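You operate a simulated robot arm through the tools that you are given. There is no shell and no other tool. Be economical: measure what you need, move in short steps, check, and stop when the job is done.

The job below is to be done with a simulated robot arm. You get a single attempt, and the scene is never put back.

JOB
Take the white cloth and put it on the cooling rack. Put the blue cloth on the right drain board. Put the white cup from the right drain board in the right basin. Take the red brush and leave it in the steel bowl. Put the green beaker in the left basin. Close the lower fridge drawer. Pull the meat door open. The order is free. Set down upright: green beaker.
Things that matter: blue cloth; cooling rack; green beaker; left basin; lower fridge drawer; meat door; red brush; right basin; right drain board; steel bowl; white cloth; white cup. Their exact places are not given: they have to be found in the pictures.

Only the result counts: the job must be done as asked and must still hold three seconds after the hand-in. Knocking over, shifting, dropping, spilling or breaking anything else fails it. Flat cloth is picked up by pressing the open fingertips on it (5 to 10 N) and closing them slowly along it; thin cloth reads only 2 to 8 mm in the jaws.

ROBOT AND FRAMES
A 7-joint arm with a two-finger gripper on a trunk, on a base that drives. Base frame: it is fixed to the floor where the robot stands at the start and does not move with it; the origin is under the middle of the robot, x ahead of it, y to its left, z up. Lengths are in m, angles in rad, forces in N, time in s.
With the tool pointing down near the work surface it reaches from about 0.34 to 0.8 m from the robot's upright axis, wherever it stands. Its first joint turns from -2.897 to 2.897 rad. Places, roughly: blue cloth (11x7x3 cm) [0.7, 0.1, 0.9]; cooling rack (25x22 cm) [-2, -0.64, 0.92]; green beaker (7x6x7 cm) [-0.2, -1.4, 0.9]; left basin [0.5, -0.4, 0.7]; lower fridge drawer [-0.6, 0.6, 0.3]; meat door [-0.5, 1.1, 0.5]; red brush (10x6x6 cm) [-0.4, -1.4, 0.9]; right basin [0.2, -0.9, 0.7]; right drain board [-0.2, -1.4, 0.8]; steel bowl (20x20x8 cm) [-0.1, -1.2, 0.9]; white cloth (11x7x3 cm) [0.6, 0, 0.9]; white cup (6x6x3 cm) [-0.1, -1, 0.9]. Payload 2.45 kg.
Tool frame: the origin (TCP) lies between the finger pads and is the grasp point; the fingertips stand 0.027 m ahead of it; z points along the fingers, y is the line along which they close. Largest opening 0.08 m; the body of the gripper starts 0.054 m behind the TCP.
Orientation is that of the tool frame in the base frame, as a unit quaternion [x, y, z, w]. With the fingers straight down and closing along the base's y, the tool's x points along the base's -x, its y along +y and its z along -z.

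CONTROLS
- The arm moves only by the tool apply_moves. Its arguments are lists of equal length, an entry for each row: "delta_pos": the shift along the tool's x, y, z in units of 30 mm (1.0 is 30 mm), a list of three; "rotation": the turn, a rotation vector about the tool's x, y, z in units of 6 degrees (1.0 is 6 degrees), a list of three; "hand": the closure, from 0 (fully open) to 1 (shut). In form: {"delta_pos": [[x, y, z], ...], "rotation": [[ax, ay, az], ...], "hand": [hand, ...]}. A call has 1 to 10 rows; each row shifts and turns the commanded pose from where the row before left it, along the tool's axes as they then stand. A call with a number of a shift or a turn outside -1 to 1 is refused whole. Rows are played at 5 a second. More than 0.05 m and 0.15 rad between two rows, or a gripper value outside its range, and nothing of the call is played. A pose out of reach is approached as far as the arm can. The call stops where the force on the tool passes 40 N (or 10 N more than at its start, if that is more) or the arm is blocked; 0.2 s more then pass. The fingers move at their own pace (about 0.153 m/s each) and stop on an object; they squeeze with about 41 N. The grip force told is the motor's: it shows also when the fingers shut on nothing. Time passes only in rows, and 0.2 s behind the last, so rows that do not move let the fingers close. The reply holds the time, the measured pose of the TCP, the force on the tool along the base axes, the opening and the grip force, in the units named above and with some noise, with the torque about the TCP (base axes, N m) and any sound that the robot's microphone picked up, and new pictures: "pictures" is both (left out), scene, wrist or none.
- Cameras (640 x 400 px; columns grow to the right, rows downward): "scene" is now at [0.0341, 0.1453, 1.4454]; the picture's right is [0.07, -1.00, 0.00], its down [-0.93, -0.07, -0.36] and it looks along [0.36, 0.03, -0.93] (base axes); focal length 214 px, centre (320, 200). "wrist" rides on the gripper at [0.063, 0.012, -0.079] in the tool frame; the picture's right is [-0.19, 0.98, 0.00], its down [-0.72, -0.14, -0.68] and it looks along [-0.67, -0.13, 0.73] (tool axes); focal length 226 px, centre (320, 200).
- raise_lower(by): slides the trunk up (or, below 0, down) by that many m; the arm and the scene camera ride with it, the base frame stays. It gives what a move gives, with no picture.
- base_move(legs): drives the robot by 1 to 6 legs, each [ahead, turn to the left] in m and rad, along the robot's own axes; the way and the turn of a leg run together, so that a leg with both is an arc; at most 1.5 m and 3.142 rad a leg. The arm and the cameras ride along, it lands a little off, and it stops where it bumps. It gives what a move gives, and a new picture of the scene camera.
- head_to(pan, tilt): turns the head with the scene camera to pan (to the left, within 2.094 rad either way) and tilt (down, from -0.506 to 1.204), counted from straight ahead of the robot. It gives what a move gives, and a new picture of the scene camera.
- probe_pixels(camera, pixels): for up to 12 pixels [column, row] of the newest picture of that camera ("zoom" is the newest enlarged one), the place [x, y, z] in the base frame of the surface seen there, good to about 0.003 m. No time passes.
- zoom(camera, box): a new picture of the part [left, top, right, bottom] of that camera's present view, enlarged. No time passes.
- finish_job(): hands the job in; it is judged then, once.

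Go step by step. Measure first, check grasps and placings, and put right what went wrong. The budget is 124 turns and 260 pictures, counting those below and the enlarged ones. Unless the task says otherwise, let go and move clear before handing in.

The tools are called after ">>>" as name(argument=value, ...) on one line, values as JSON. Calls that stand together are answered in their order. apply_moves: Moves the arm, as the interface text tells. Its arguments: {"type":"object","properties":{"delta_pos":{"type":"array","items":{"type":"array","items":{"type":"number"}}},"rotation":{"type":"array","items":{"type":"array","items":{"type":"number"}}},"hand":{"type":"array","items":{"type":"number"}},"pictures":{"type":"string","enum":["both","scene","wrist","none"]}},"required":["delta_pos","rotation","hand"]} The other tools are called the same way: raise_lower (by) slides the trunk up or down; base_move (legs) drives the base; head_to (pan, tilt) turns the head that bears the scene camera; probe_pixels (camera, pixels) gives the place of the surface under pixels of a picture; zoom (camera, box) takes an enlarged picture of a part of a camera's view; finish_job () hands the job in.

At the start:

```text
time_s: 0.0
eef_pos: [-0.1418, 0.3255, 1.121]
tcp_rot: [0.0, 1.0, 0.0, 0.0]
ft_force: [-0.1, 0.7, 0.4]
moment: [-0.02, 0.0, -0.01]
width: 0.0799
grasp_force: 0.2
trunk travel left (down, up): [-0.1, 0.44]
robot x, y, heading: [0.0011, -0.0029, -0.001]
head pan, tilt: [0.07, 1.201]
```

scene: 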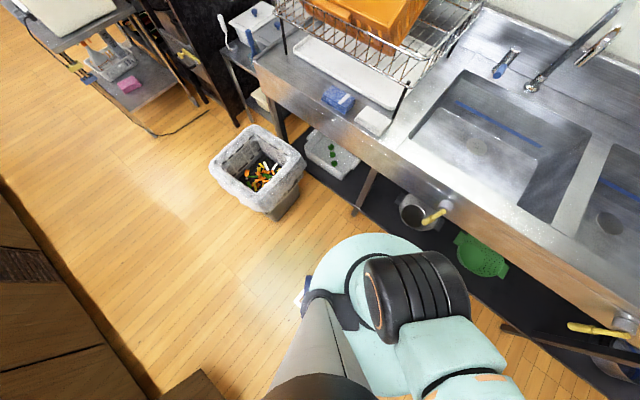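
wrist: 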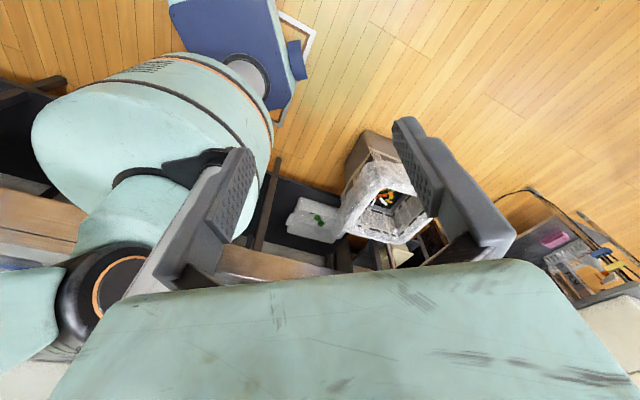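

The scene picture shows the blue cloth near (338,100) and the white cloth near (372,122). I'll probe these and look around with the head.

>>> probe_pixels(camera="scene", pixels=[[338, 100], [328, 95], [350, 103], [372, 122], [360, 118], [385, 128], [480, 140], [380, 150], [340, 115], [610, 220]])

>>> head_to(pan=-1.2, tilt=0.6)

>>> head_to(pan=-2.0, tilt=0.5)

>>> head_to(pan=2.0, tilt=0.6)

```text
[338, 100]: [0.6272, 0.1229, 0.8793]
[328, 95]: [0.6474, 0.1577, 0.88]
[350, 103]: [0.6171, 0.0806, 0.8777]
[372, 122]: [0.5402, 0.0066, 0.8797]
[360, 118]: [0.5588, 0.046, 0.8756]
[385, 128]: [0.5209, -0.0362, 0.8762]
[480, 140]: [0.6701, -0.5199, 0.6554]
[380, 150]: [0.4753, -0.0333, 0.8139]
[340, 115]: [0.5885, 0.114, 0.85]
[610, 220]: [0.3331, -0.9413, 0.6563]
```

```text
time_s: 1.4
eef_pos: [-0.1413, 0.3252, 1.1216]
tcp_rot: [-0.001, 1.0, 0.001, -0.001]
ft_force: [-0.3, -0.9, 0.5]
moment: [0.03, 0.0, -0.02]
width: 0.0797
grasp_force: 0.0
trunk travel left (down, up): [-0.1, 0.44]
robot x, y, heading: [-0.0003, -0.0001, 0.001]
head pan, tilt: [-1.201, 0.6]
```

scene: 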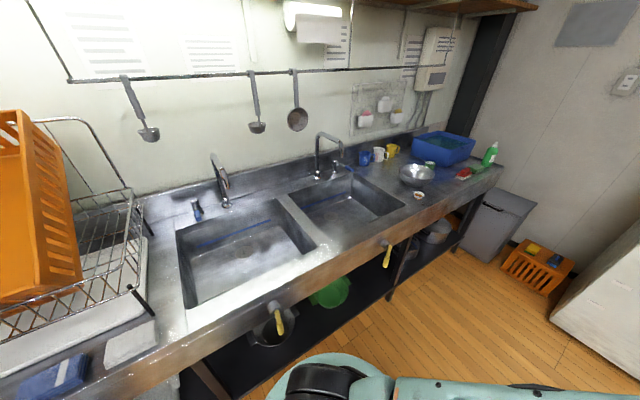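

```text
time_s: 2.6
eef_pos: [-0.1423, 0.3255, 1.1219]
tcp_rot: [0.0, 1.0, 0.0, 0.0]
ft_force: [0.3, -0.8, -0.2]
moment: [-0.02, 0.02, 0.01]
width: 0.0802
grasp_force: 0.1
trunk travel left (down, up): [-0.1, 0.44]
robot x, y, heading: [0.0014, 0.0006, -0.001]
head pan, tilt: [-2.0, 0.499]
```

scene: 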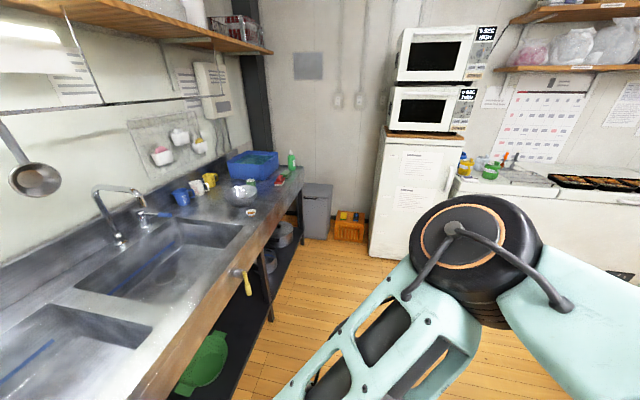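

```text
time_s: 5.8
eef_pos: [-0.1417, 0.3256, 1.1219]
tcp_rot: [-0.001, 1.0, 0.001, 0.0]
ft_force: [-0.6, 1.5, -0.4]
moment: [0.02, 0.02, -0.02]
width: 0.0802
grasp_force: 0.0
trunk travel left (down, up): [-0.1, 0.44]
robot x, y, heading: [-0.0028, -0.0005, -0.0]
head pan, tilt: [2.0, 0.6]
```

scene: 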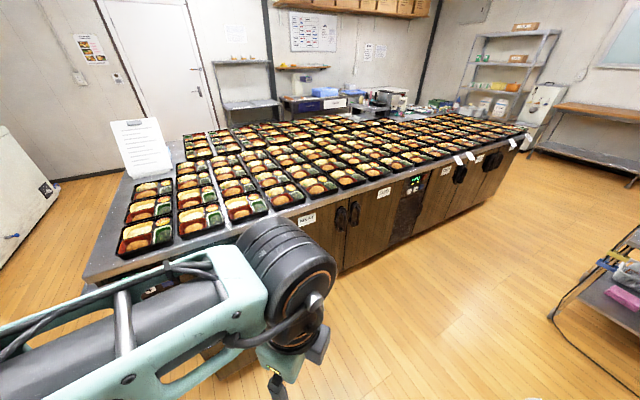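

The island counter with doors lies behind left. I'll zoom on its front labels and probe it.

>>> zoom(camera="scene", box=[240, 140, 540, 328])

>>> probe_pixels(camera="scene", pixels=[[305, 219], [340, 215], [354, 212], [384, 192], [410, 200], [460, 172], [445, 195], [325, 255], [410, 230], [350, 260], [100, 270], [480, 200]])

>>> head_to(pan=2.09, tilt=1.1)

```text
2.13 times, centred on (390, 234) of scene
```

zoom: 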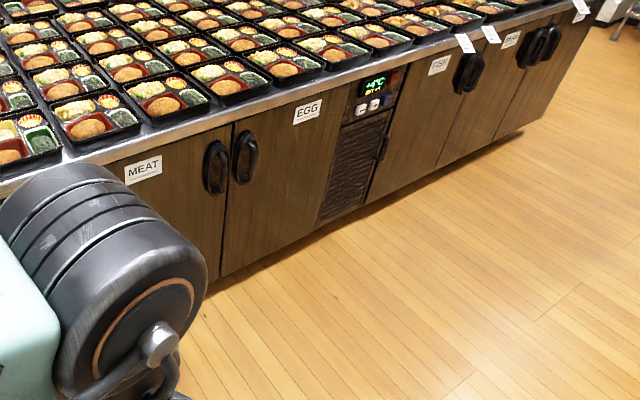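

```text
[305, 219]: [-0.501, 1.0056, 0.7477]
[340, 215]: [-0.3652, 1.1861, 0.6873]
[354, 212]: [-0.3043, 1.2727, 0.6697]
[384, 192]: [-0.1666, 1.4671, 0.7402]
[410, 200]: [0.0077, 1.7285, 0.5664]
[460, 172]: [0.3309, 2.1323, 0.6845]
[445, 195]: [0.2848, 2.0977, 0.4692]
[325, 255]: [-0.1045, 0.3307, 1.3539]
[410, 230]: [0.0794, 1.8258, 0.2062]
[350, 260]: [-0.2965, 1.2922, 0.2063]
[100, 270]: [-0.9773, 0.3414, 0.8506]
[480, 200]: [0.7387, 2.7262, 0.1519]
```

```text
time_s: 6.8
eef_pos: [-0.1416, 0.3249, 1.1211]
tcp_rot: [0.0, 1.0, 0.001, -0.001]
ft_force: [0.3, -0.2, 0.1]
moment: [0.03, -0.02, 0.01]
width: 0.0802
grasp_force: 0.2
trunk travel left (down, up): [-0.1, 0.44]
robot x, y, heading: [-0.0028, 0.0011, 0.001]
head pan, tilt: [2.089, 1.1]
```

scene: 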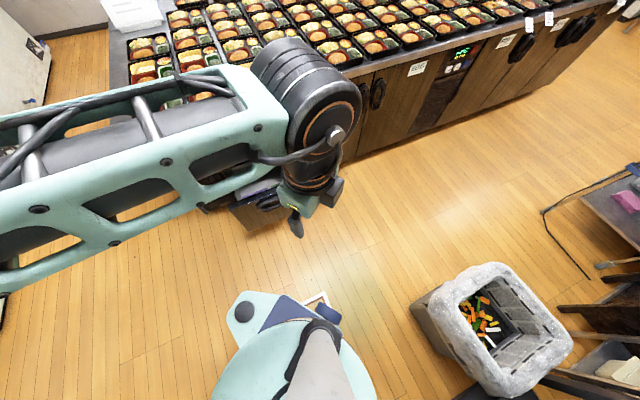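

Front labels: MEAT door handle is at about [-0.365,1.186,0.69] by its right edge, hinged left. Next I look at the cloths closely.

>>> head_to(pan=0.1, tilt=0.9)

>>> zoom(camera="scene", box=[270, 130, 430, 230])

```text
time_s: 8.7
eef_pos: [-0.141, 0.3249, 1.1206]
tcp_rot: [0.0, 1.0, 0.0, -0.001]
ft_force: [0.1, -0.8, -0.2]
moment: [0.0, 0.01, 0.0]
width: 0.0802
grasp_force: 0.2
trunk travel left (down, up): [-0.1, 0.44]
robot x, y, heading: [0.0017, -0.0007, -0.001]
head pan, tilt: [0.099, 0.901]
```

scene: 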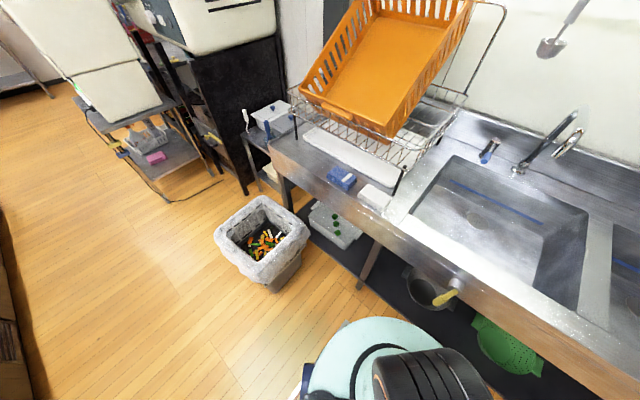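

```text
4.00 times, centred on (350, 180) of scene
```

zoom: 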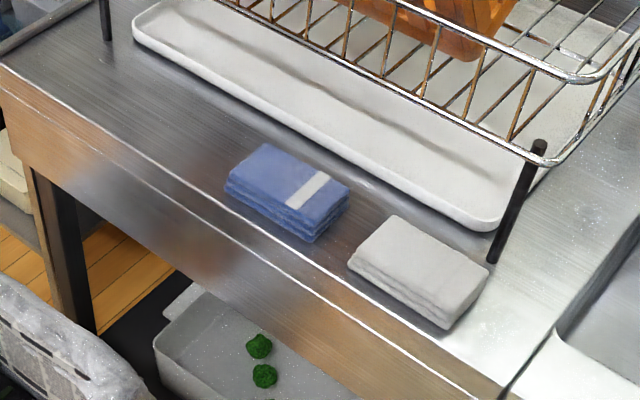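

>>> probe_pixels(camera="zoom", pixels=[[228, 180], [265, 148], [348, 185], [312, 225], [352, 255], [395, 218], [485, 268], [445, 312], [290, 190], [420, 262], [505, 255], [340, 310]])

```text
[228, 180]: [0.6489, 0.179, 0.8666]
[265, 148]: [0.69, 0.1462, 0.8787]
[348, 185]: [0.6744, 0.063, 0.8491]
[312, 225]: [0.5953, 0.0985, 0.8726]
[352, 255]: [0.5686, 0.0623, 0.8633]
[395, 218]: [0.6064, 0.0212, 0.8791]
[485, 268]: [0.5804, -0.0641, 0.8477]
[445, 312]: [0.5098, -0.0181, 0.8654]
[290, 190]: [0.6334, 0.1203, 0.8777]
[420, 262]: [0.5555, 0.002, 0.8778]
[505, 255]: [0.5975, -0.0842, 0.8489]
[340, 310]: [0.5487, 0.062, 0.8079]
```

The cloths are folded blocks about 3 cm high lying parallel to the counter edge. I'll turn the robot so that the sink counter is on its left (heading about -2.2), which also lines up the jaws with the short side of the cloths.

>>> base_move(legs=[[0, -2.2]])

>>> head_to(pan=0.9, tilt=0.7)

>>> head_to(pan=-0.2, tilt=0.5)

>>> head_to(pan=-1.6, tilt=0.9)

```text
time_s: 14.5
eef_pos: [0.3478, -0.0732, 1.1229]
tcp_rot: [0.889, 0.458, 0.0, 0.0]
ft_force: [-0.2, -0.6, 0.6]
moment: [0.04, -0.01, 0.01]
width: 0.0799
grasp_force: 0.0
trunk travel left (down, up): [-0.1, 0.44]
robot x, y, heading: [0.0007, -0.0006, -2.186]
head pan, tilt: [0.099, 0.901]
```

scene: 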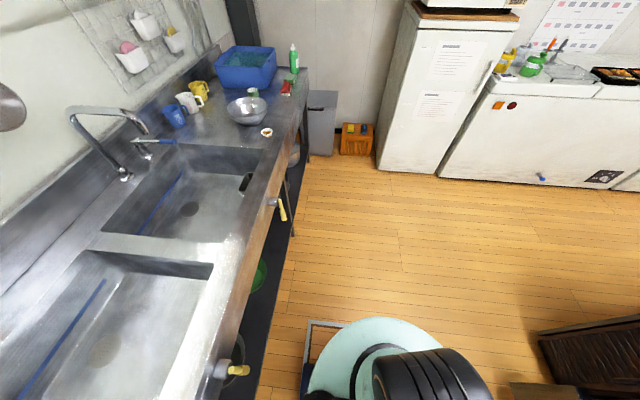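

```text
time_s: 15.6
eef_pos: [0.3465, -0.0732, 1.1222]
tcp_rot: [0.889, 0.459, -0.001, 0.0]
ft_force: [-0.6, 0.5, 0.2]
moment: [0.0, -0.02, 0.03]
width: 0.0801
grasp_force: 0.0
trunk travel left (down, up): [-0.1, 0.44]
robot x, y, heading: [0.0006, -0.0029, -2.187]
head pan, tilt: [0.901, 0.7]
```

scene: 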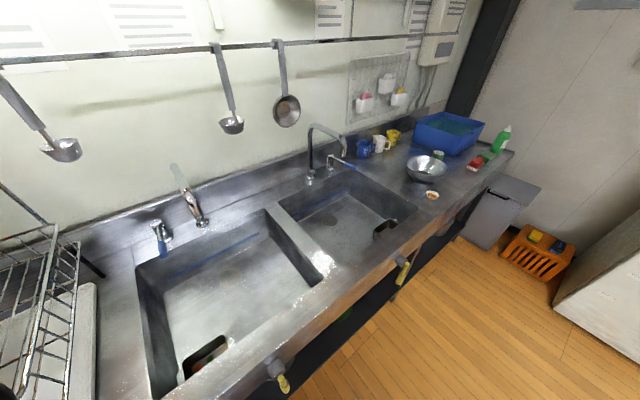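

```text
time_s: 16.9
eef_pos: [0.3474, -0.0738, 1.1211]
tcp_rot: [0.889, 0.458, 0.0, 0.0]
ft_force: [-0.4, 0.4, 0.0]
moment: [-0.03, -0.01, 0.0]
width: 0.0804
grasp_force: 0.1
trunk travel left (down, up): [-0.1, 0.44]
robot x, y, heading: [-0.0014, 0.004, -2.19]
head pan, tilt: [-0.201, 0.499]
```

scene: 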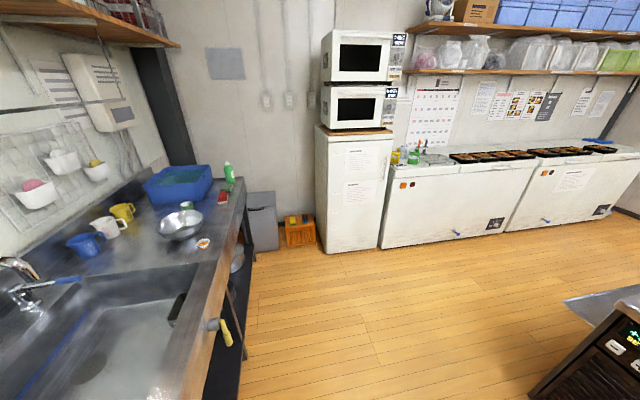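

```text
time_s: 18.4
eef_pos: [0.3469, -0.073, 1.1224]
tcp_rot: [0.889, 0.458, 0.0, -0.001]
ft_force: [-0.6, -0.3, -0.7]
moment: [0.02, 0.01, 0.01]
width: 0.0799
grasp_force: 0.1
trunk travel left (down, up): [-0.1, 0.44]
robot x, y, heading: [0.0033, -0.0012, -2.185]
head pan, tilt: [-1.6, 0.901]
```

scene: 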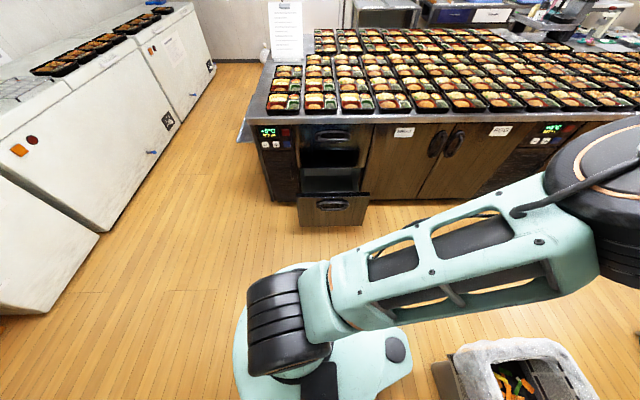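

The lower drawer stands open at about (335,200) in the scene picture, MEAT door right of it; the cooling rack seems at (20,85). Probing those.

>>> probe_pixels(camera="scene", pixels=[[335, 205], [302, 200], [365, 197], [330, 192], [302, 155], [370, 140], [418, 145], [437, 143], [455, 143], [372, 195], [480, 160], [30, 85]])

>>> zoom(camera="scene", box=[250, 100, 490, 250])

>>> head_to(pan=-0.5, tilt=0.4)

>>> zoom(camera="scene", box=[270, 120, 510, 270])

```text
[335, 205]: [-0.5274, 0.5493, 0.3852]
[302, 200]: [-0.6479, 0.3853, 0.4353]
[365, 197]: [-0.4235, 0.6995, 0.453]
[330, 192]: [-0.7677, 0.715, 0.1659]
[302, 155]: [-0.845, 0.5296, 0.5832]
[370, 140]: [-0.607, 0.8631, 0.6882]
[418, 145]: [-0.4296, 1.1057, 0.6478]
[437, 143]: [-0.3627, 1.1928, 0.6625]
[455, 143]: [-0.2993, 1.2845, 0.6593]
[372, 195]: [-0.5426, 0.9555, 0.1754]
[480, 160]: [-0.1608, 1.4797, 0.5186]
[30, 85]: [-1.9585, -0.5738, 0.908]
```

```text
2.67 times, centred on (370, 175) of scene
```

zoom: 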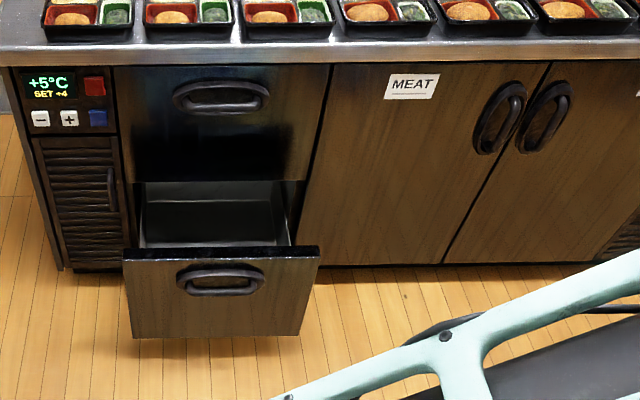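

```text
time_s: 19.8
eef_pos: [0.3474, -0.073, 1.1215]
tcp_rot: [0.889, 0.458, -0.001, 0.0]
ft_force: [0.4, 0.4, 0.0]
moment: [0.0, -0.02, 0.01]
width: 0.0799
grasp_force: 0.1
trunk travel left (down, up): [-0.1, 0.44]
robot x, y, heading: [0.0021, 0.0022, -2.186]
head pan, tilt: [-0.499, 0.4]
```

scene: 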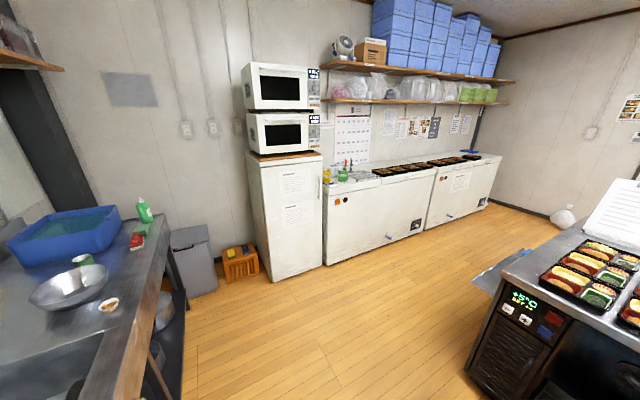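

```text
2.67 times, centred on (390, 195) of scene
```

zoom: 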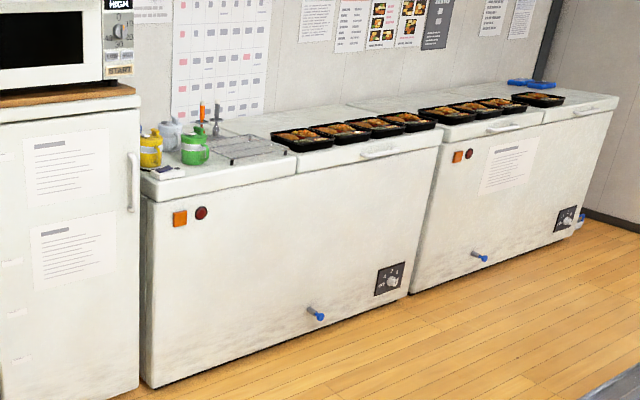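

Drawer, MEAT handle and rack located roughly. Now I move the open hand to above the blue cloth at [0.642,0.122].

>>> apply_moves(delta_pos=[[1, 0.42, 0], [1, 0.42, 0], [1, 0.42, 0], [1, 0.42, 0], [1, 0.42, 0], [1, 0.42, 0], [1, 0.42, 0], [1, 0.42, 0], [1, 0.42, 0], [1, 0.42, 0]], rotation=[[0, 0, 0], [0, 0, 0], [0, 0, 0], [0, 0, 0], [0, 0, 0], [0, 0, 0], [0, 0, 0], [0, 0, 0], [0, 0, 0], [0, 0, 0]], hand=[0, 0, 0, 0, 0, 0, 0, 0, 0, 0], pictures="wrist")

>>> head_to(pan=2.09, tilt=0.8)

```text
time_s: 21.9
eef_pos: [0.5965, 0.0884, 1.1235]
tcp_rot: [0.889, 0.459, -0.004, -0.004]
ft_force: [-23.5, 8.9, 6.5]
moment: [-0.25, -0.26, -0.47]
width: 0.061
grasp_force: 0.0
trunk travel left (down, up): [-0.1, 0.44]
robot x, y, heading: [0.0017, -0.0016, -2.19]
head pan, tilt: [-0.499, 0.4]
stopped in row 10: the force on the tool passed its limit at 47 N (the readings are from after the stop); the commanded pose is now the measured one
```

wrist: 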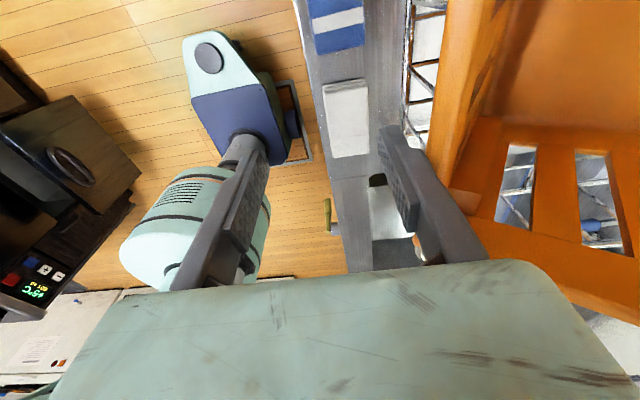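

```text
time_s: 24.2
eef_pos: [0.5975, 0.0893, 1.1228]
tcp_rot: [0.889, 0.458, -0.003, -0.003]
ft_force: [-26.9, 18.8, -2.2]
moment: [-0.01, 0.01, -0.25]
width: 0.059
grasp_force: 0.1
trunk travel left (down, up): [-0.1, 0.44]
robot x, y, heading: [-0.0011, 0.0019, -2.187]
head pan, tilt: [2.089, 0.799]
```

scene: 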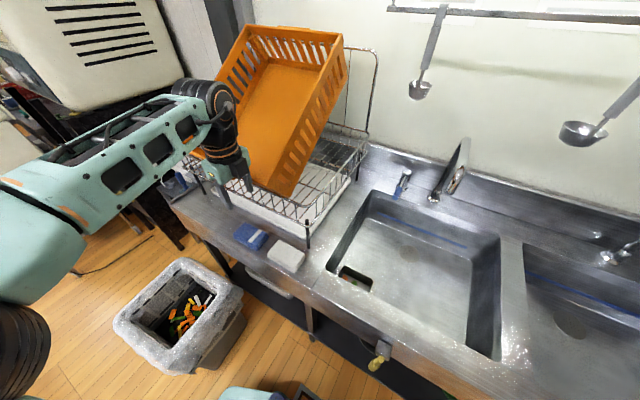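

The right finger is pressing the orange basket on the dish rack (width pushed to 0.059). I back straight off toward the aisle.

>>> apply_moves(delta_pos=[[0, -0.7, 0], [-0.3, -1, 0], [0, -1, 0]], rotation=[[0, 0, 0], [0, 0, 0], [0, 0, 0]], hand=[0, 0, 0], pictures="both")

```text
time_s: 25.0
eef_pos: [0.5296, 0.1258, 1.1207]
tcp_rot: [0.889, 0.457, -0.004, -0.003]
ft_force: [-0.8, -0.3, -0.2]
moment: [0.0, 0.02, 0.01]
width: 0.0802
grasp_force: 0.1
trunk travel left (down, up): [-0.1, 0.44]
robot x, y, heading: [0.0006, -0.0007, -2.186]
head pan, tilt: [2.089, 0.799]
```

scene: 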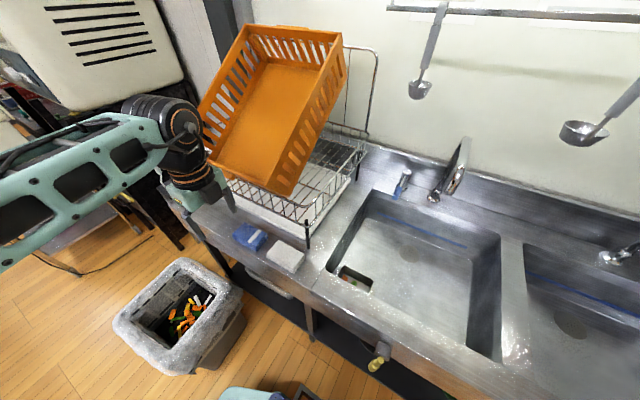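
wrist: 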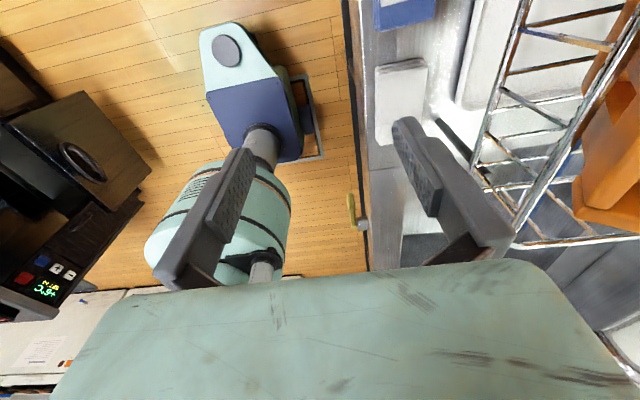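

Clear now. Let me probe the rack rail and basket edge heights to know the overhang over the cloths.

>>> probe_pixels(camera="scene", pixels=[[250, 192], [280, 205], [307, 212], [307, 240], [240, 187], [265, 190], [290, 190], [250, 238], [285, 257], [225, 150], [230, 165], [270, 210]])

>>> zoom(camera="scene", box=[170, 130, 362, 250])

```text
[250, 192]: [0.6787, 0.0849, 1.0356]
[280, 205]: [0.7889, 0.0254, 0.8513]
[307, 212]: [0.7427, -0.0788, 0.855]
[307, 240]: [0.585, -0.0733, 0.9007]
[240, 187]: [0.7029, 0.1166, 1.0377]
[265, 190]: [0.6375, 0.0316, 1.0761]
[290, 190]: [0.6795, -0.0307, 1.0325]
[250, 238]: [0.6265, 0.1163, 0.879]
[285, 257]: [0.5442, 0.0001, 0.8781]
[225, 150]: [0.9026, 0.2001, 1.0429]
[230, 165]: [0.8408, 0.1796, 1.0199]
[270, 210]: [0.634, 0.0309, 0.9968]
```

```text
3.33 times, centred on (266, 190) of scene
```

zoom: 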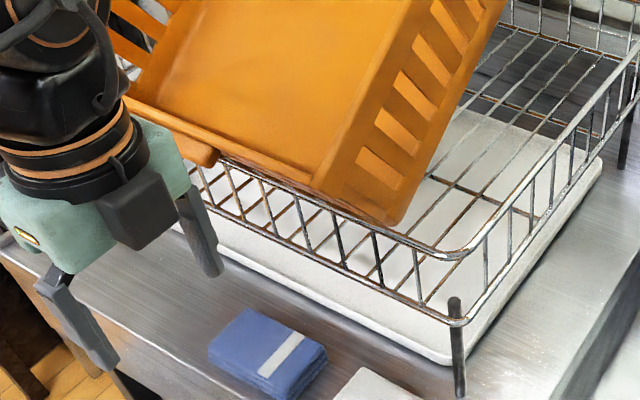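

The rack/basket front plane is at about 50 mm behind the cloth centre line, so the wrist must lean ~10° toward the aisle. I lower in front of the counter edge, then tilt.

>>> apply_moves(delta_pos=[[1, 0, 1], [1, 0, 1], [0.07, 0, 1], [0, 0, 1], [0, 0, 1], [0, 0, 1], [0, 0, 0], [0, 0, 0]], rotation=[[0, 0, 0], [0, 0, 0], [0, 0, 0], [0, 0, 0], [0, 0, 0], [0, 0, 0], [-0.83, 0, 0], [-0.83, 0, 0]], hand=[0, 0, 0, 0, 0, 0, 0, 0], pictures="both")

```text
time_s: 26.8
eef_pos: [0.5636, 0.1766, 0.9412]
tcp_rot: [0.886, 0.457, 0.036, 0.075]
ft_force: [0.1, 0.3, -0.7]
moment: [0.0, 0.01, -0.04]
width: 0.0798
grasp_force: 0.0
trunk travel left (down, up): [-0.1, 0.44]
robot x, y, heading: [-0.0015, 0.0004, -2.188]
head pan, tilt: [2.089, 0.799]
```

scene: 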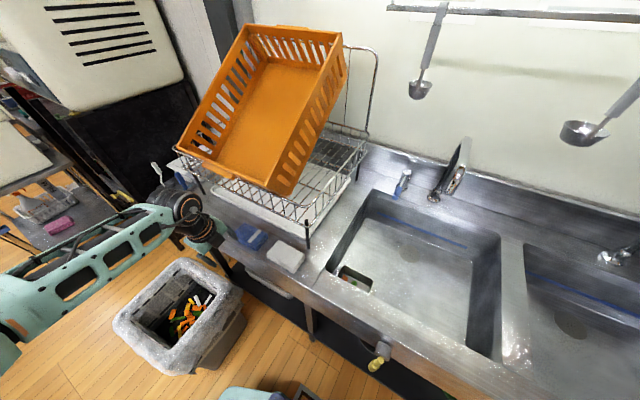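
wrist: 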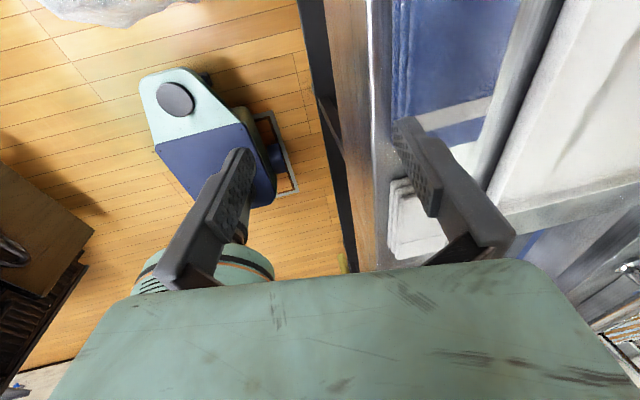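

The wrist picture shows the blue cloth between columns 395 and 515. Probing its edges.

>>> probe_pixels(camera="wrist", pixels=[[400, 60], [405, 60], [410, 60], [500, 40], [510, 40], [520, 40], [404, 112], [480, 140], [440, 60], [385, 60], [370, 60], [420, 240]])

```text
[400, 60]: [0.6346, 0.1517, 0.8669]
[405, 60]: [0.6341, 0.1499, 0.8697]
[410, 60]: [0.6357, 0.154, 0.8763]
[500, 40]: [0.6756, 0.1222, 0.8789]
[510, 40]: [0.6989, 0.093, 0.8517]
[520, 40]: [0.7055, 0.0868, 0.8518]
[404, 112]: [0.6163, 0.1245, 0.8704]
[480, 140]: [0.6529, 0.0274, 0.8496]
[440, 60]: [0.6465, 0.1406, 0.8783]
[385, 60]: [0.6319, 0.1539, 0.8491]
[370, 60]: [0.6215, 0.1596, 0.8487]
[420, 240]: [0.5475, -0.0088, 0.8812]
```

Cloth spans n from about -0.428 to -0.487. I slide in above it with the fingers straddling, then check before descending.

>>> apply_moves(delta_pos=[[0, 0.8, 0.14], [0, 0.8, 0.14], [0, 0.8, 0.14], [0, 0.8, 0.14], [0, -0.1, 0.55]], rotation=[[0, 0, 0], [0, 0, 0], [0, 0, 0], [0, 0, 0], [0, 0, 0]], hand=[0, 0, 0, 0, 0], pictures="both")

>>> zoom(camera="scene", box=[170, 150, 330, 250])

```text
time_s: 28.0
eef_pos: [0.6429, 0.1209, 0.9247]
tcp_rot: [0.886, 0.457, 0.037, 0.073]
ft_force: [-5.3, 7.6, 2.1]
moment: [0.13, 0.1, 0.15]
width: 0.0727
grasp_force: 0.1
trunk travel left (down, up): [-0.1, 0.44]
robot x, y, heading: [0.0007, 0.0016, -2.192]
head pan, tilt: [2.089, 0.799]
```

scene: 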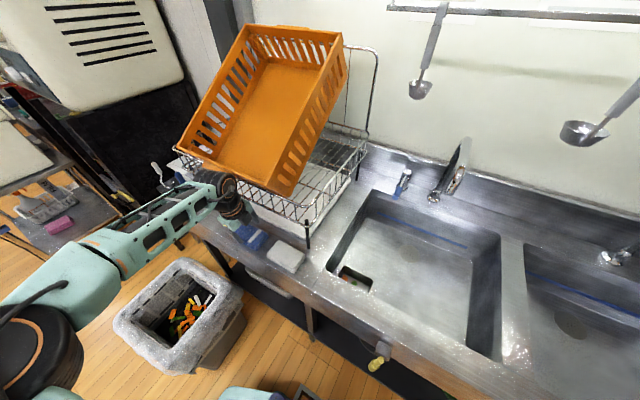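
wrist: 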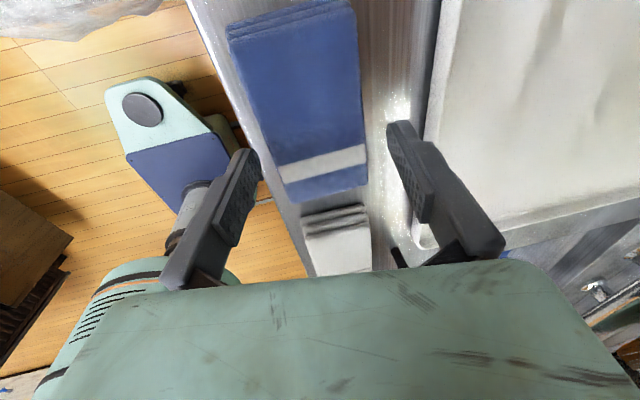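

```text
4.00 times, centred on (250, 200) of scene
```

zoom: 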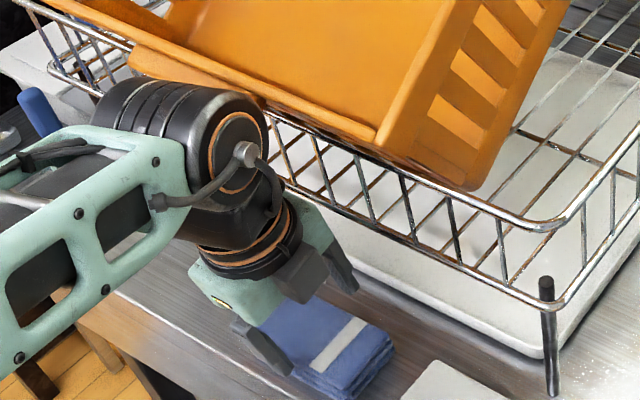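

The back finger touches the rack's lower rail (width 0.0727). I probe the cloth's back edge and the rail gap in the new wrist picture.

>>> probe_pixels(camera="wrist", pixels=[[352, 60], [356, 60], [360, 60], [366, 60], [235, 60], [245, 60], [225, 60], [355, 20], [420, 60], [430, 60], [445, 60], [290, 190]])

>>> zoom(camera="wrist", box=[180, 0, 500, 200])

```text
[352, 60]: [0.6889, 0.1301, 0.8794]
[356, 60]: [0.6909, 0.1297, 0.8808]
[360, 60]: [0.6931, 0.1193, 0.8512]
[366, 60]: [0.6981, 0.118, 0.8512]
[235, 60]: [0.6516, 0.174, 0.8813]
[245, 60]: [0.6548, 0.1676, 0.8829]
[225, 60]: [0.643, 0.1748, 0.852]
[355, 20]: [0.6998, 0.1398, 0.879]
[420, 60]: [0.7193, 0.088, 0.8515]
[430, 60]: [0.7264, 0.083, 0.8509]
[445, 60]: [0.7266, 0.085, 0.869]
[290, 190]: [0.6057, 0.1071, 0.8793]
```

```text
2.00 times, centred on (340, 100) of wrist
```

zoom: 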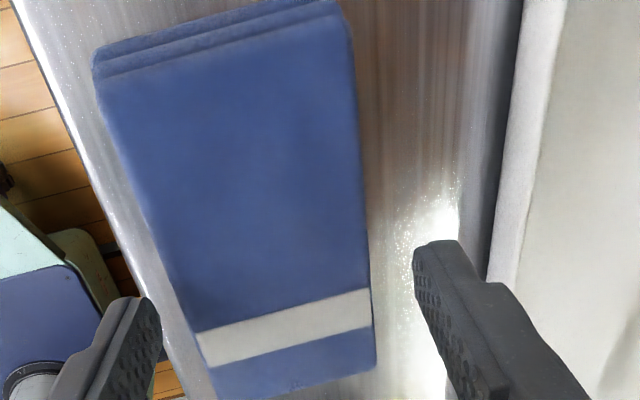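

Cloth width is about 58 mm; an opening of 66 mm clears the rail. I narrow the jaws, shift 2 mm to the aisle, and descend.

>>> apply_moves(delta_pos=[[0, -0.07, 0], [0, 0, 0], [0, -0.07, 0.42], [0, -0.07, 0.42], [0, -0.07, 0.42]], rotation=[[0, 0, 0], [0, 0, 0], [0, 0, 0], [0, 0, 0], [0, 0, 0]], hand=[0.175, 0.175, 0.175, 0.175, 0.175], pictures="wrist")

>>> zoom(camera="scene", box=[170, 150, 330, 250])

```text
time_s: 29.1
eef_pos: [0.6457, 0.12, 0.9067]
tcp_rot: [0.885, 0.456, 0.044, 0.078]
ft_force: [2.2, 0.9, 14.5]
moment: [-0.39, -0.56, -0.04]
width: 0.0648
grasp_force: 0.0
trunk travel left (down, up): [-0.1, 0.44]
robot x, y, heading: [-0.0032, 0.0034, -2.191]
head pan, tilt: [2.089, 0.799]
stopped in row 5: the force on the tool passed its limit at 52 N (the readings are from after the stop); the commanded pose is now the measured one
```

wrist: 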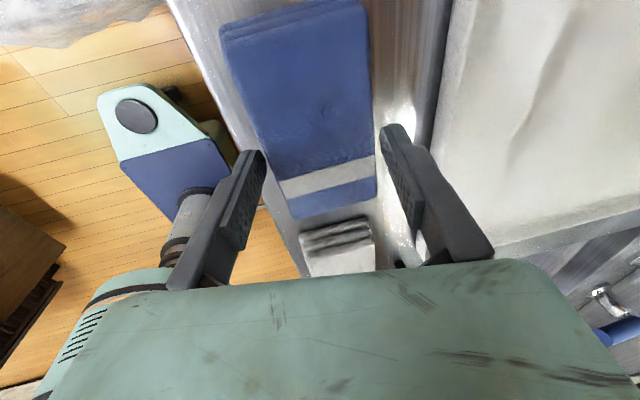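

```text
4.00 times, centred on (250, 200) of scene
```

zoom: 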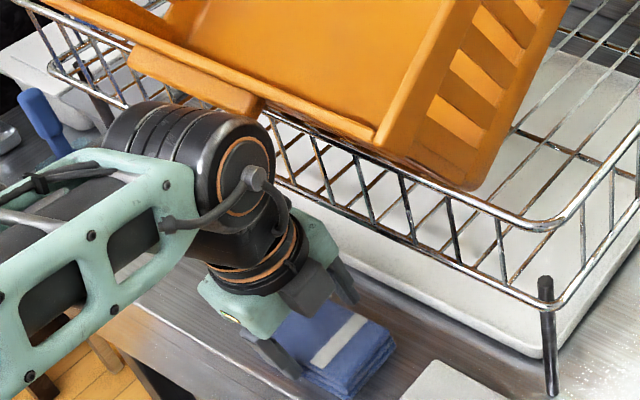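

The upward force acts at about +47 mm along tool y: the back finger's outer edge sits on something, likely the rack's lower rail. I raise a bit and probe the rail.

>>> apply_moves(delta_pos=[[0, 0, -0.5]], rotation=[[0, 0, 0]], hand=[0.175], pictures="scene")

>>> zoom(camera="scene", box=[226, 180, 322, 240])

```text
time_s: 29.5
eef_pos: [0.641, 0.1224, 0.9181]
tcp_rot: [0.886, 0.456, 0.041, 0.077]
ft_force: [0.0, 0.8, -0.4]
moment: [0.01, -0.01, 0.01]
width: 0.0663
grasp_force: 0.0
trunk travel left (down, up): [-0.1, 0.44]
robot x, y, heading: [-0.0014, 0.0024, -2.187]
head pan, tilt: [2.089, 0.799]
```

scene: 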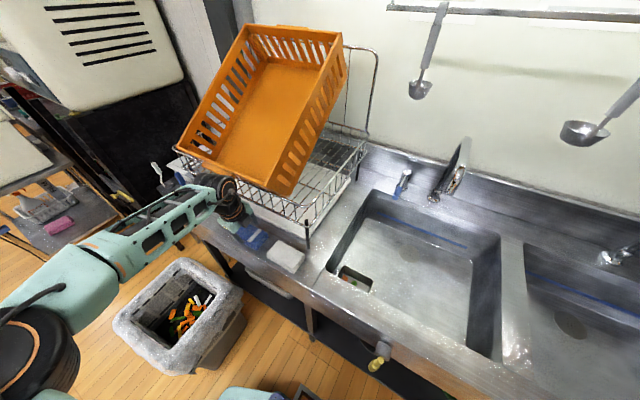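

```text
6.67 times, centred on (274, 210) of scene
```

zoom: 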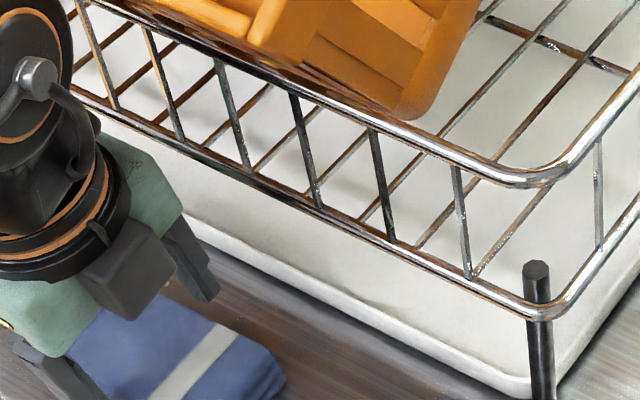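

>>> probe_pixels(camera="zoom", pixels=[[320, 208], [250, 176], [420, 255], [481, 289], [300, 80], [380, 115], [537, 275], [200, 240], [205, 290], [215, 275], [330, 270], [540, 390]])

```text
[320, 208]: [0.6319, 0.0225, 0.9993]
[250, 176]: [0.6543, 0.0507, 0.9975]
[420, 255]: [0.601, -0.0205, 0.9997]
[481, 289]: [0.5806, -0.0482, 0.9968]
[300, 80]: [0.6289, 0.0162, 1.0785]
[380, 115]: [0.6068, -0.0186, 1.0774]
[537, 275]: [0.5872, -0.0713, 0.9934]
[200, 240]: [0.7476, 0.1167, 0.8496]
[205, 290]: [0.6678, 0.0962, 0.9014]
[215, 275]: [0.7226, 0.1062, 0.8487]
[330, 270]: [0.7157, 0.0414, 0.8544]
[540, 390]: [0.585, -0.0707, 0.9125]
```

The contact seems to be the rack's collision wall at n≈-0.503, so straddling from this side is too tight. I back out, and turn the hand 90° so the jaws close along the counter, for a press-and-pinch on top of the cloth.

>>> apply_moves(delta_pos=[[0, -0.5, -0.8], [0, -1, -0.17], [0, -1, -0.17], [0, -1, -0.17], [0, 0, 0], [0, 0, 0], [0, 0, 0], [0, 0, 0], [0, 0, 0], [0, 0, 0]], rotation=[[0, 0, 0], [0, 0, 0], [0.83, 0, 0], [0.83, 0, 0], [0, 0, -1], [0, 0, -1], [0, 0, -1], [0, 0, -1], [0, 0, -1], [0, 0, -1]], hand=[0.175, 0.3, 0.4, 0.4, 0.4, 0.4, 0.4, 0.4, 0.4, 0.4], pictures="none")

>>> apply_moves(delta_pos=[[0, 0, 0], [0, 0, 0], [0, 0, 0], [0, 0, 0], [0, 0, 0], [0, 0, 0], [0, 0, 0], [0, 0, 0], [0, 0, 0]], rotation=[[0, 0, -1], [0, 0, -1], [0, 0, -1], [0, 0, -1], [0, 0, -1], [0, 0, -1], [0, 0, -1], [0, 0, -1], [0, 0, -1]], hand=[0.4, 0.4, 0.4, 0.4, 0.4, 0.4, 0.4, 0.4, 0.4], pictures="both")

```text
time_s: 31.7
eef_pos: [0.5534, 0.1861, 0.9411]
tcp_rot: [0.703, 0.711, 0.002, 0.0]
ft_force: [-1.1, 0.5, -0.4]
moment: [0.03, 0.0, -0.01]
width: 0.048
grasp_force: 0.1
trunk travel left (down, up): [-0.1, 0.44]
robot x, y, heading: [0.0038, 0.0001, -2.189]
head pan, tilt: [2.089, 0.799]
```

```text
time_s: 33.7
eef_pos: [0.5519, 0.1849, 0.942]
tcp_rot: [0.304, 0.953, 0.002, 0.001]
ft_force: [-0.7, -0.9, -0.8]
moment: [0.0, -0.03, 0.01]
width: 0.0479
grasp_force: 0.0
trunk travel left (down, up): [-0.1, 0.44]
robot x, y, heading: [-0.0004, 0.001, -2.187]
head pan, tilt: [2.089, 0.799]
```

scene: 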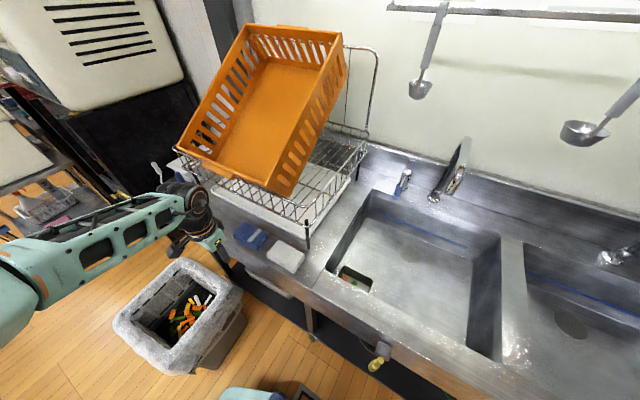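
wrist: 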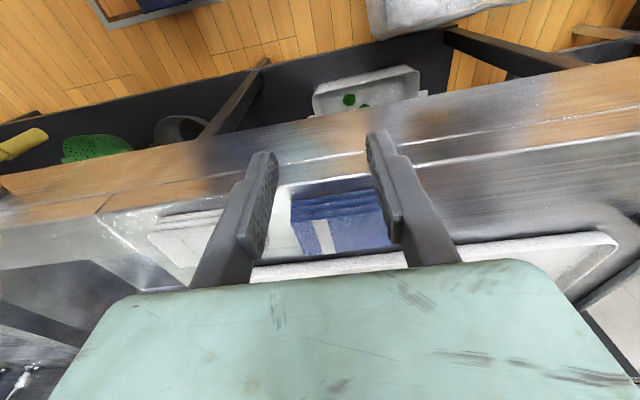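

Orientation is as wanted (camera to the aisle). I tilt 10°, move over the blue cloth and come down close to the top.

>>> apply_moves(delta_pos=[[0, 0, 0], [0, 0, 0], [-0.9, 0, 0.16], [-0.9, 0, 0.16], [-0.9, 0, 0.16], [-0.9, 0, 0.16], [0.17, 0, 1], [0.04, 0, 0.22]], rotation=[[0, -0.83, 0], [0, -0.83, 0], [0, 0, 0], [0, 0, 0], [0, 0, 0], [0, 0, 0], [0, 0, 0], [0, 0, 0]], hand=[0.4, 0.4, 0.4, 0.4, 0.4, 0.4, 0.4, 0.4], pictures="both")

```text
time_s: 35.5
eef_pos: [0.642, 0.1223, 0.9087]
tcp_rot: [0.304, 0.949, -0.024, 0.087]
ft_force: [-1.9, -0.7, 25.8]
moment: [-0.15, 0.27, -0.03]
width: 0.0452
grasp_force: 0.0
trunk travel left (down, up): [-0.1, 0.44]
robot x, y, heading: [0.0007, 0.0012, -2.185]
head pan, tilt: [2.089, 0.799]
```

scene: 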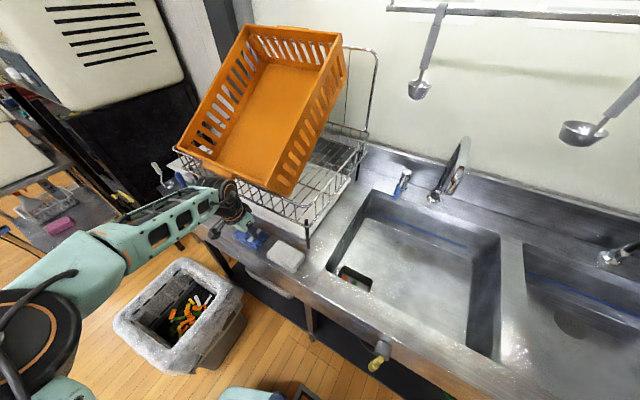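
wrist: 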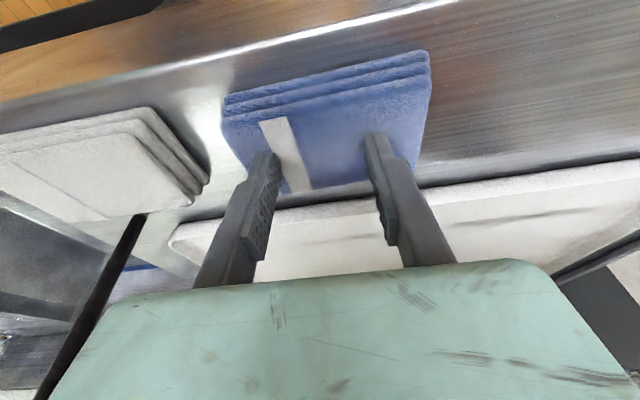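

Pressed with 26 N; I ease up slightly to ~8 N and close slowly along the cloth.

>>> apply_moves(delta_pos=[[0, 0, -0.04], [0, 0, 0], [0, 0, 0], [0, 0, 0], [0, 0, 0], [0, 0, 0], [0, 0, 0], [0, 0, 0], [0, 0, 0]], rotation=[[0, 0, 0], [0, 0, 0], [0, 0, 0], [0, 0, 0], [0, 0, 0], [0, 0, 0], [0, 0, 0], [0, 0, 0], [0, 0, 0]], hand=[0.4, 0.45, 0.55, 0.62, 0.7, 0.78, 0.86, 0.93, 1.0], pictures="wrist")

```text
time_s: 37.5
eef_pos: [0.6426, 0.1222, 0.9059]
tcp_rot: [0.304, 0.948, -0.025, 0.084]
ft_force: [1.3, -0.5, 0.4]
moment: [0.0, 0.0, -0.03]
width: 0.0
grasp_force: 29.7
trunk travel left (down, up): [-0.1, 0.44]
robot x, y, heading: [0.0037, 0.0015, -2.191]
head pan, tilt: [2.089, 0.799]
```

wrist: 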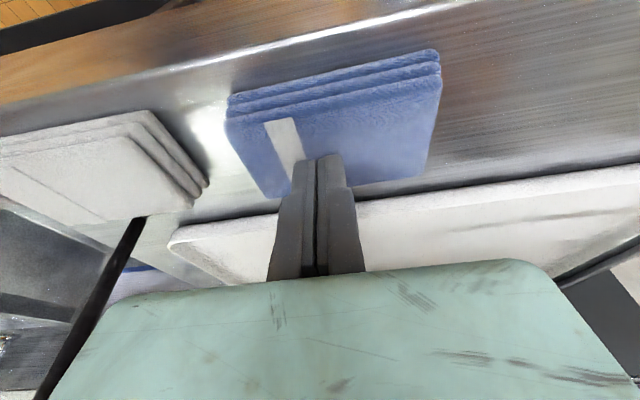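

The cloth acts as a stiff block (jaws shut on nothing). I'll drag it toward the aisle by pressing; first probe the counter's front edge.

>>> probe_pixels(camera="wrist", pixels=[[280, 75], [275, 65], [270, 55], [265, 45], [262, 35], [330, 75], [235, 103], [435, 52], [426, 174], [280, 192], [150, 110], [205, 186]])

```text
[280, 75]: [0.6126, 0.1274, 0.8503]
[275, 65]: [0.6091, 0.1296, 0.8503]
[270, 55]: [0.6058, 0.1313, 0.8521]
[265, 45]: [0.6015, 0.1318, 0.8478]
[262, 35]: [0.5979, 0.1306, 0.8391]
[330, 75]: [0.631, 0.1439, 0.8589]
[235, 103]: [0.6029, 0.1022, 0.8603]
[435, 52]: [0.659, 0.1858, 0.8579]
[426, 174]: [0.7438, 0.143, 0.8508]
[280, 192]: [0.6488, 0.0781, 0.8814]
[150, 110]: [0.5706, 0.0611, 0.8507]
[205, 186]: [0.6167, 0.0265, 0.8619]
```

The counter edge is at n≈-0.412, cloth front -0.431. I press down with closed tips and drag 20 mm toward the aisle.

>>> apply_moves(delta_pos=[[0, 0, 0.1], [0.01, 0, 0.04], [0.22, 0, -0.04], [0.22, 0, -0.04], [0.22, 0, -0.04]], rotation=[[0, 0, 0], [0, 0, 0], [0, 0, 0], [0, 0, 0], [0, 0, 0]], hand=[1, 1, 1, 1, 1], pictures="wrist")

>>> probe_pixels(camera="wrist", pixels=[[330, 75], [235, 103], [435, 52], [280, 192], [320, 85], [320, 95]])

```text
time_s: 38.7
eef_pos: [0.6253, 0.1338, 0.9013]
tcp_rot: [0.304, 0.949, -0.025, 0.083]
ft_force: [0.1, 0.7, -0.3]
moment: [-0.02, -0.02, -0.02]
width: 0.0
grasp_force: 30.0
trunk travel left (down, up): [-0.1, 0.44]
robot x, y, heading: [-0.001, -0.0023, -2.189]
head pan, tilt: [2.089, 0.799]
```

wrist: 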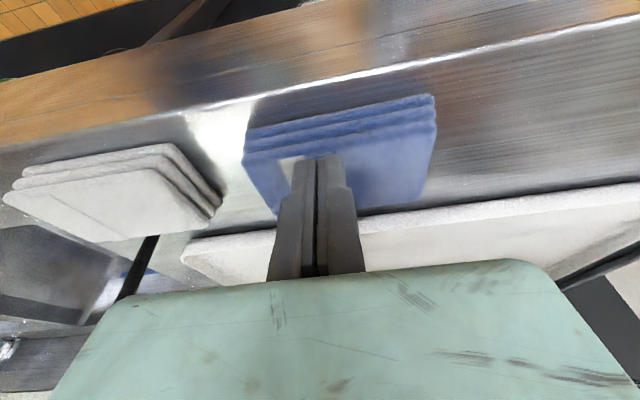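

```text
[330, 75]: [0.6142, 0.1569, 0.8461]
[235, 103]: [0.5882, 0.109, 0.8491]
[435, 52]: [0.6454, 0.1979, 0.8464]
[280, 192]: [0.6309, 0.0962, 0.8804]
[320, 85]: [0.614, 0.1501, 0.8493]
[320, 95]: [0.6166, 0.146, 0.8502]
```

No force now although the tips are at z≈0.875, below the cloth top, so the cloth does yield. A closer look.

>>> zoom(camera="wrist", box=[200, 70, 456, 230])

>>> zoom(camera="scene", box=[190, 180, 318, 260])

```text
2.50 times, centred on (328, 150) of wrist
```

zoom: 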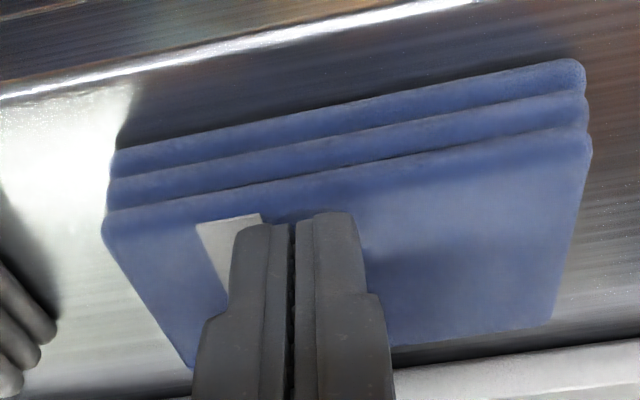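

```text
5.00 times, centred on (254, 220) of scene
```

zoom: 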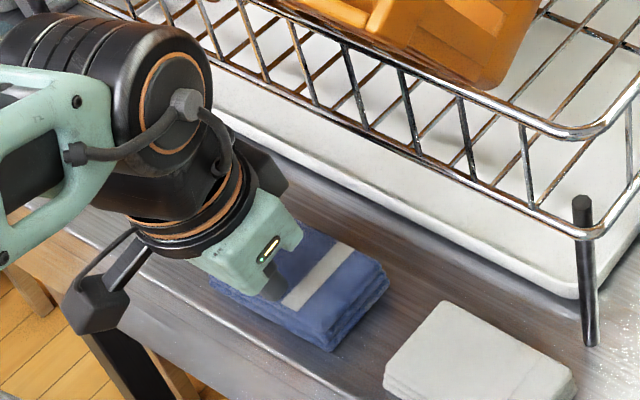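

The tips seem to be at the cloth's surface without load. I press down in small steps to find the contact.

>>> apply_moves(delta_pos=[[0.01, 0, 0.06], [0.01, 0, 0.06], [0.01, 0, 0.06]], rotation=[[0, 0, 0], [0, 0, 0], [0, 0, 0]], hand=[1, 1, 1], pictures="wrist")

```text
time_s: 39.5
eef_pos: [0.6259, 0.1343, 0.8962]
tcp_rot: [0.303, 0.949, -0.024, 0.084]
ft_force: [-0.3, 0.3, 0.0]
moment: [0.01, 0.0, 0.03]
width: 0.0
grasp_force: 29.9
trunk travel left (down, up): [-0.1, 0.44]
robot x, y, heading: [0.0014, 0.002, -2.194]
head pan, tilt: [2.089, 0.799]
```

wrist: 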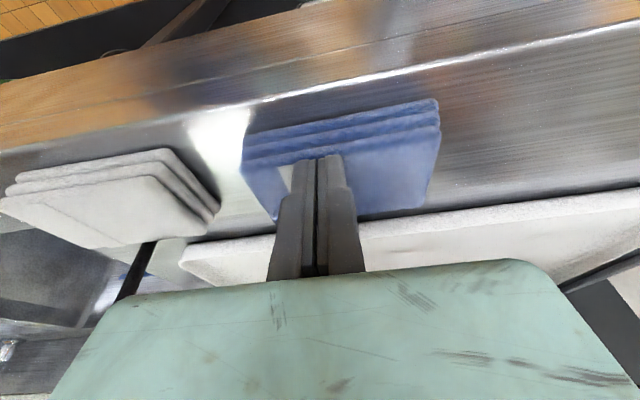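

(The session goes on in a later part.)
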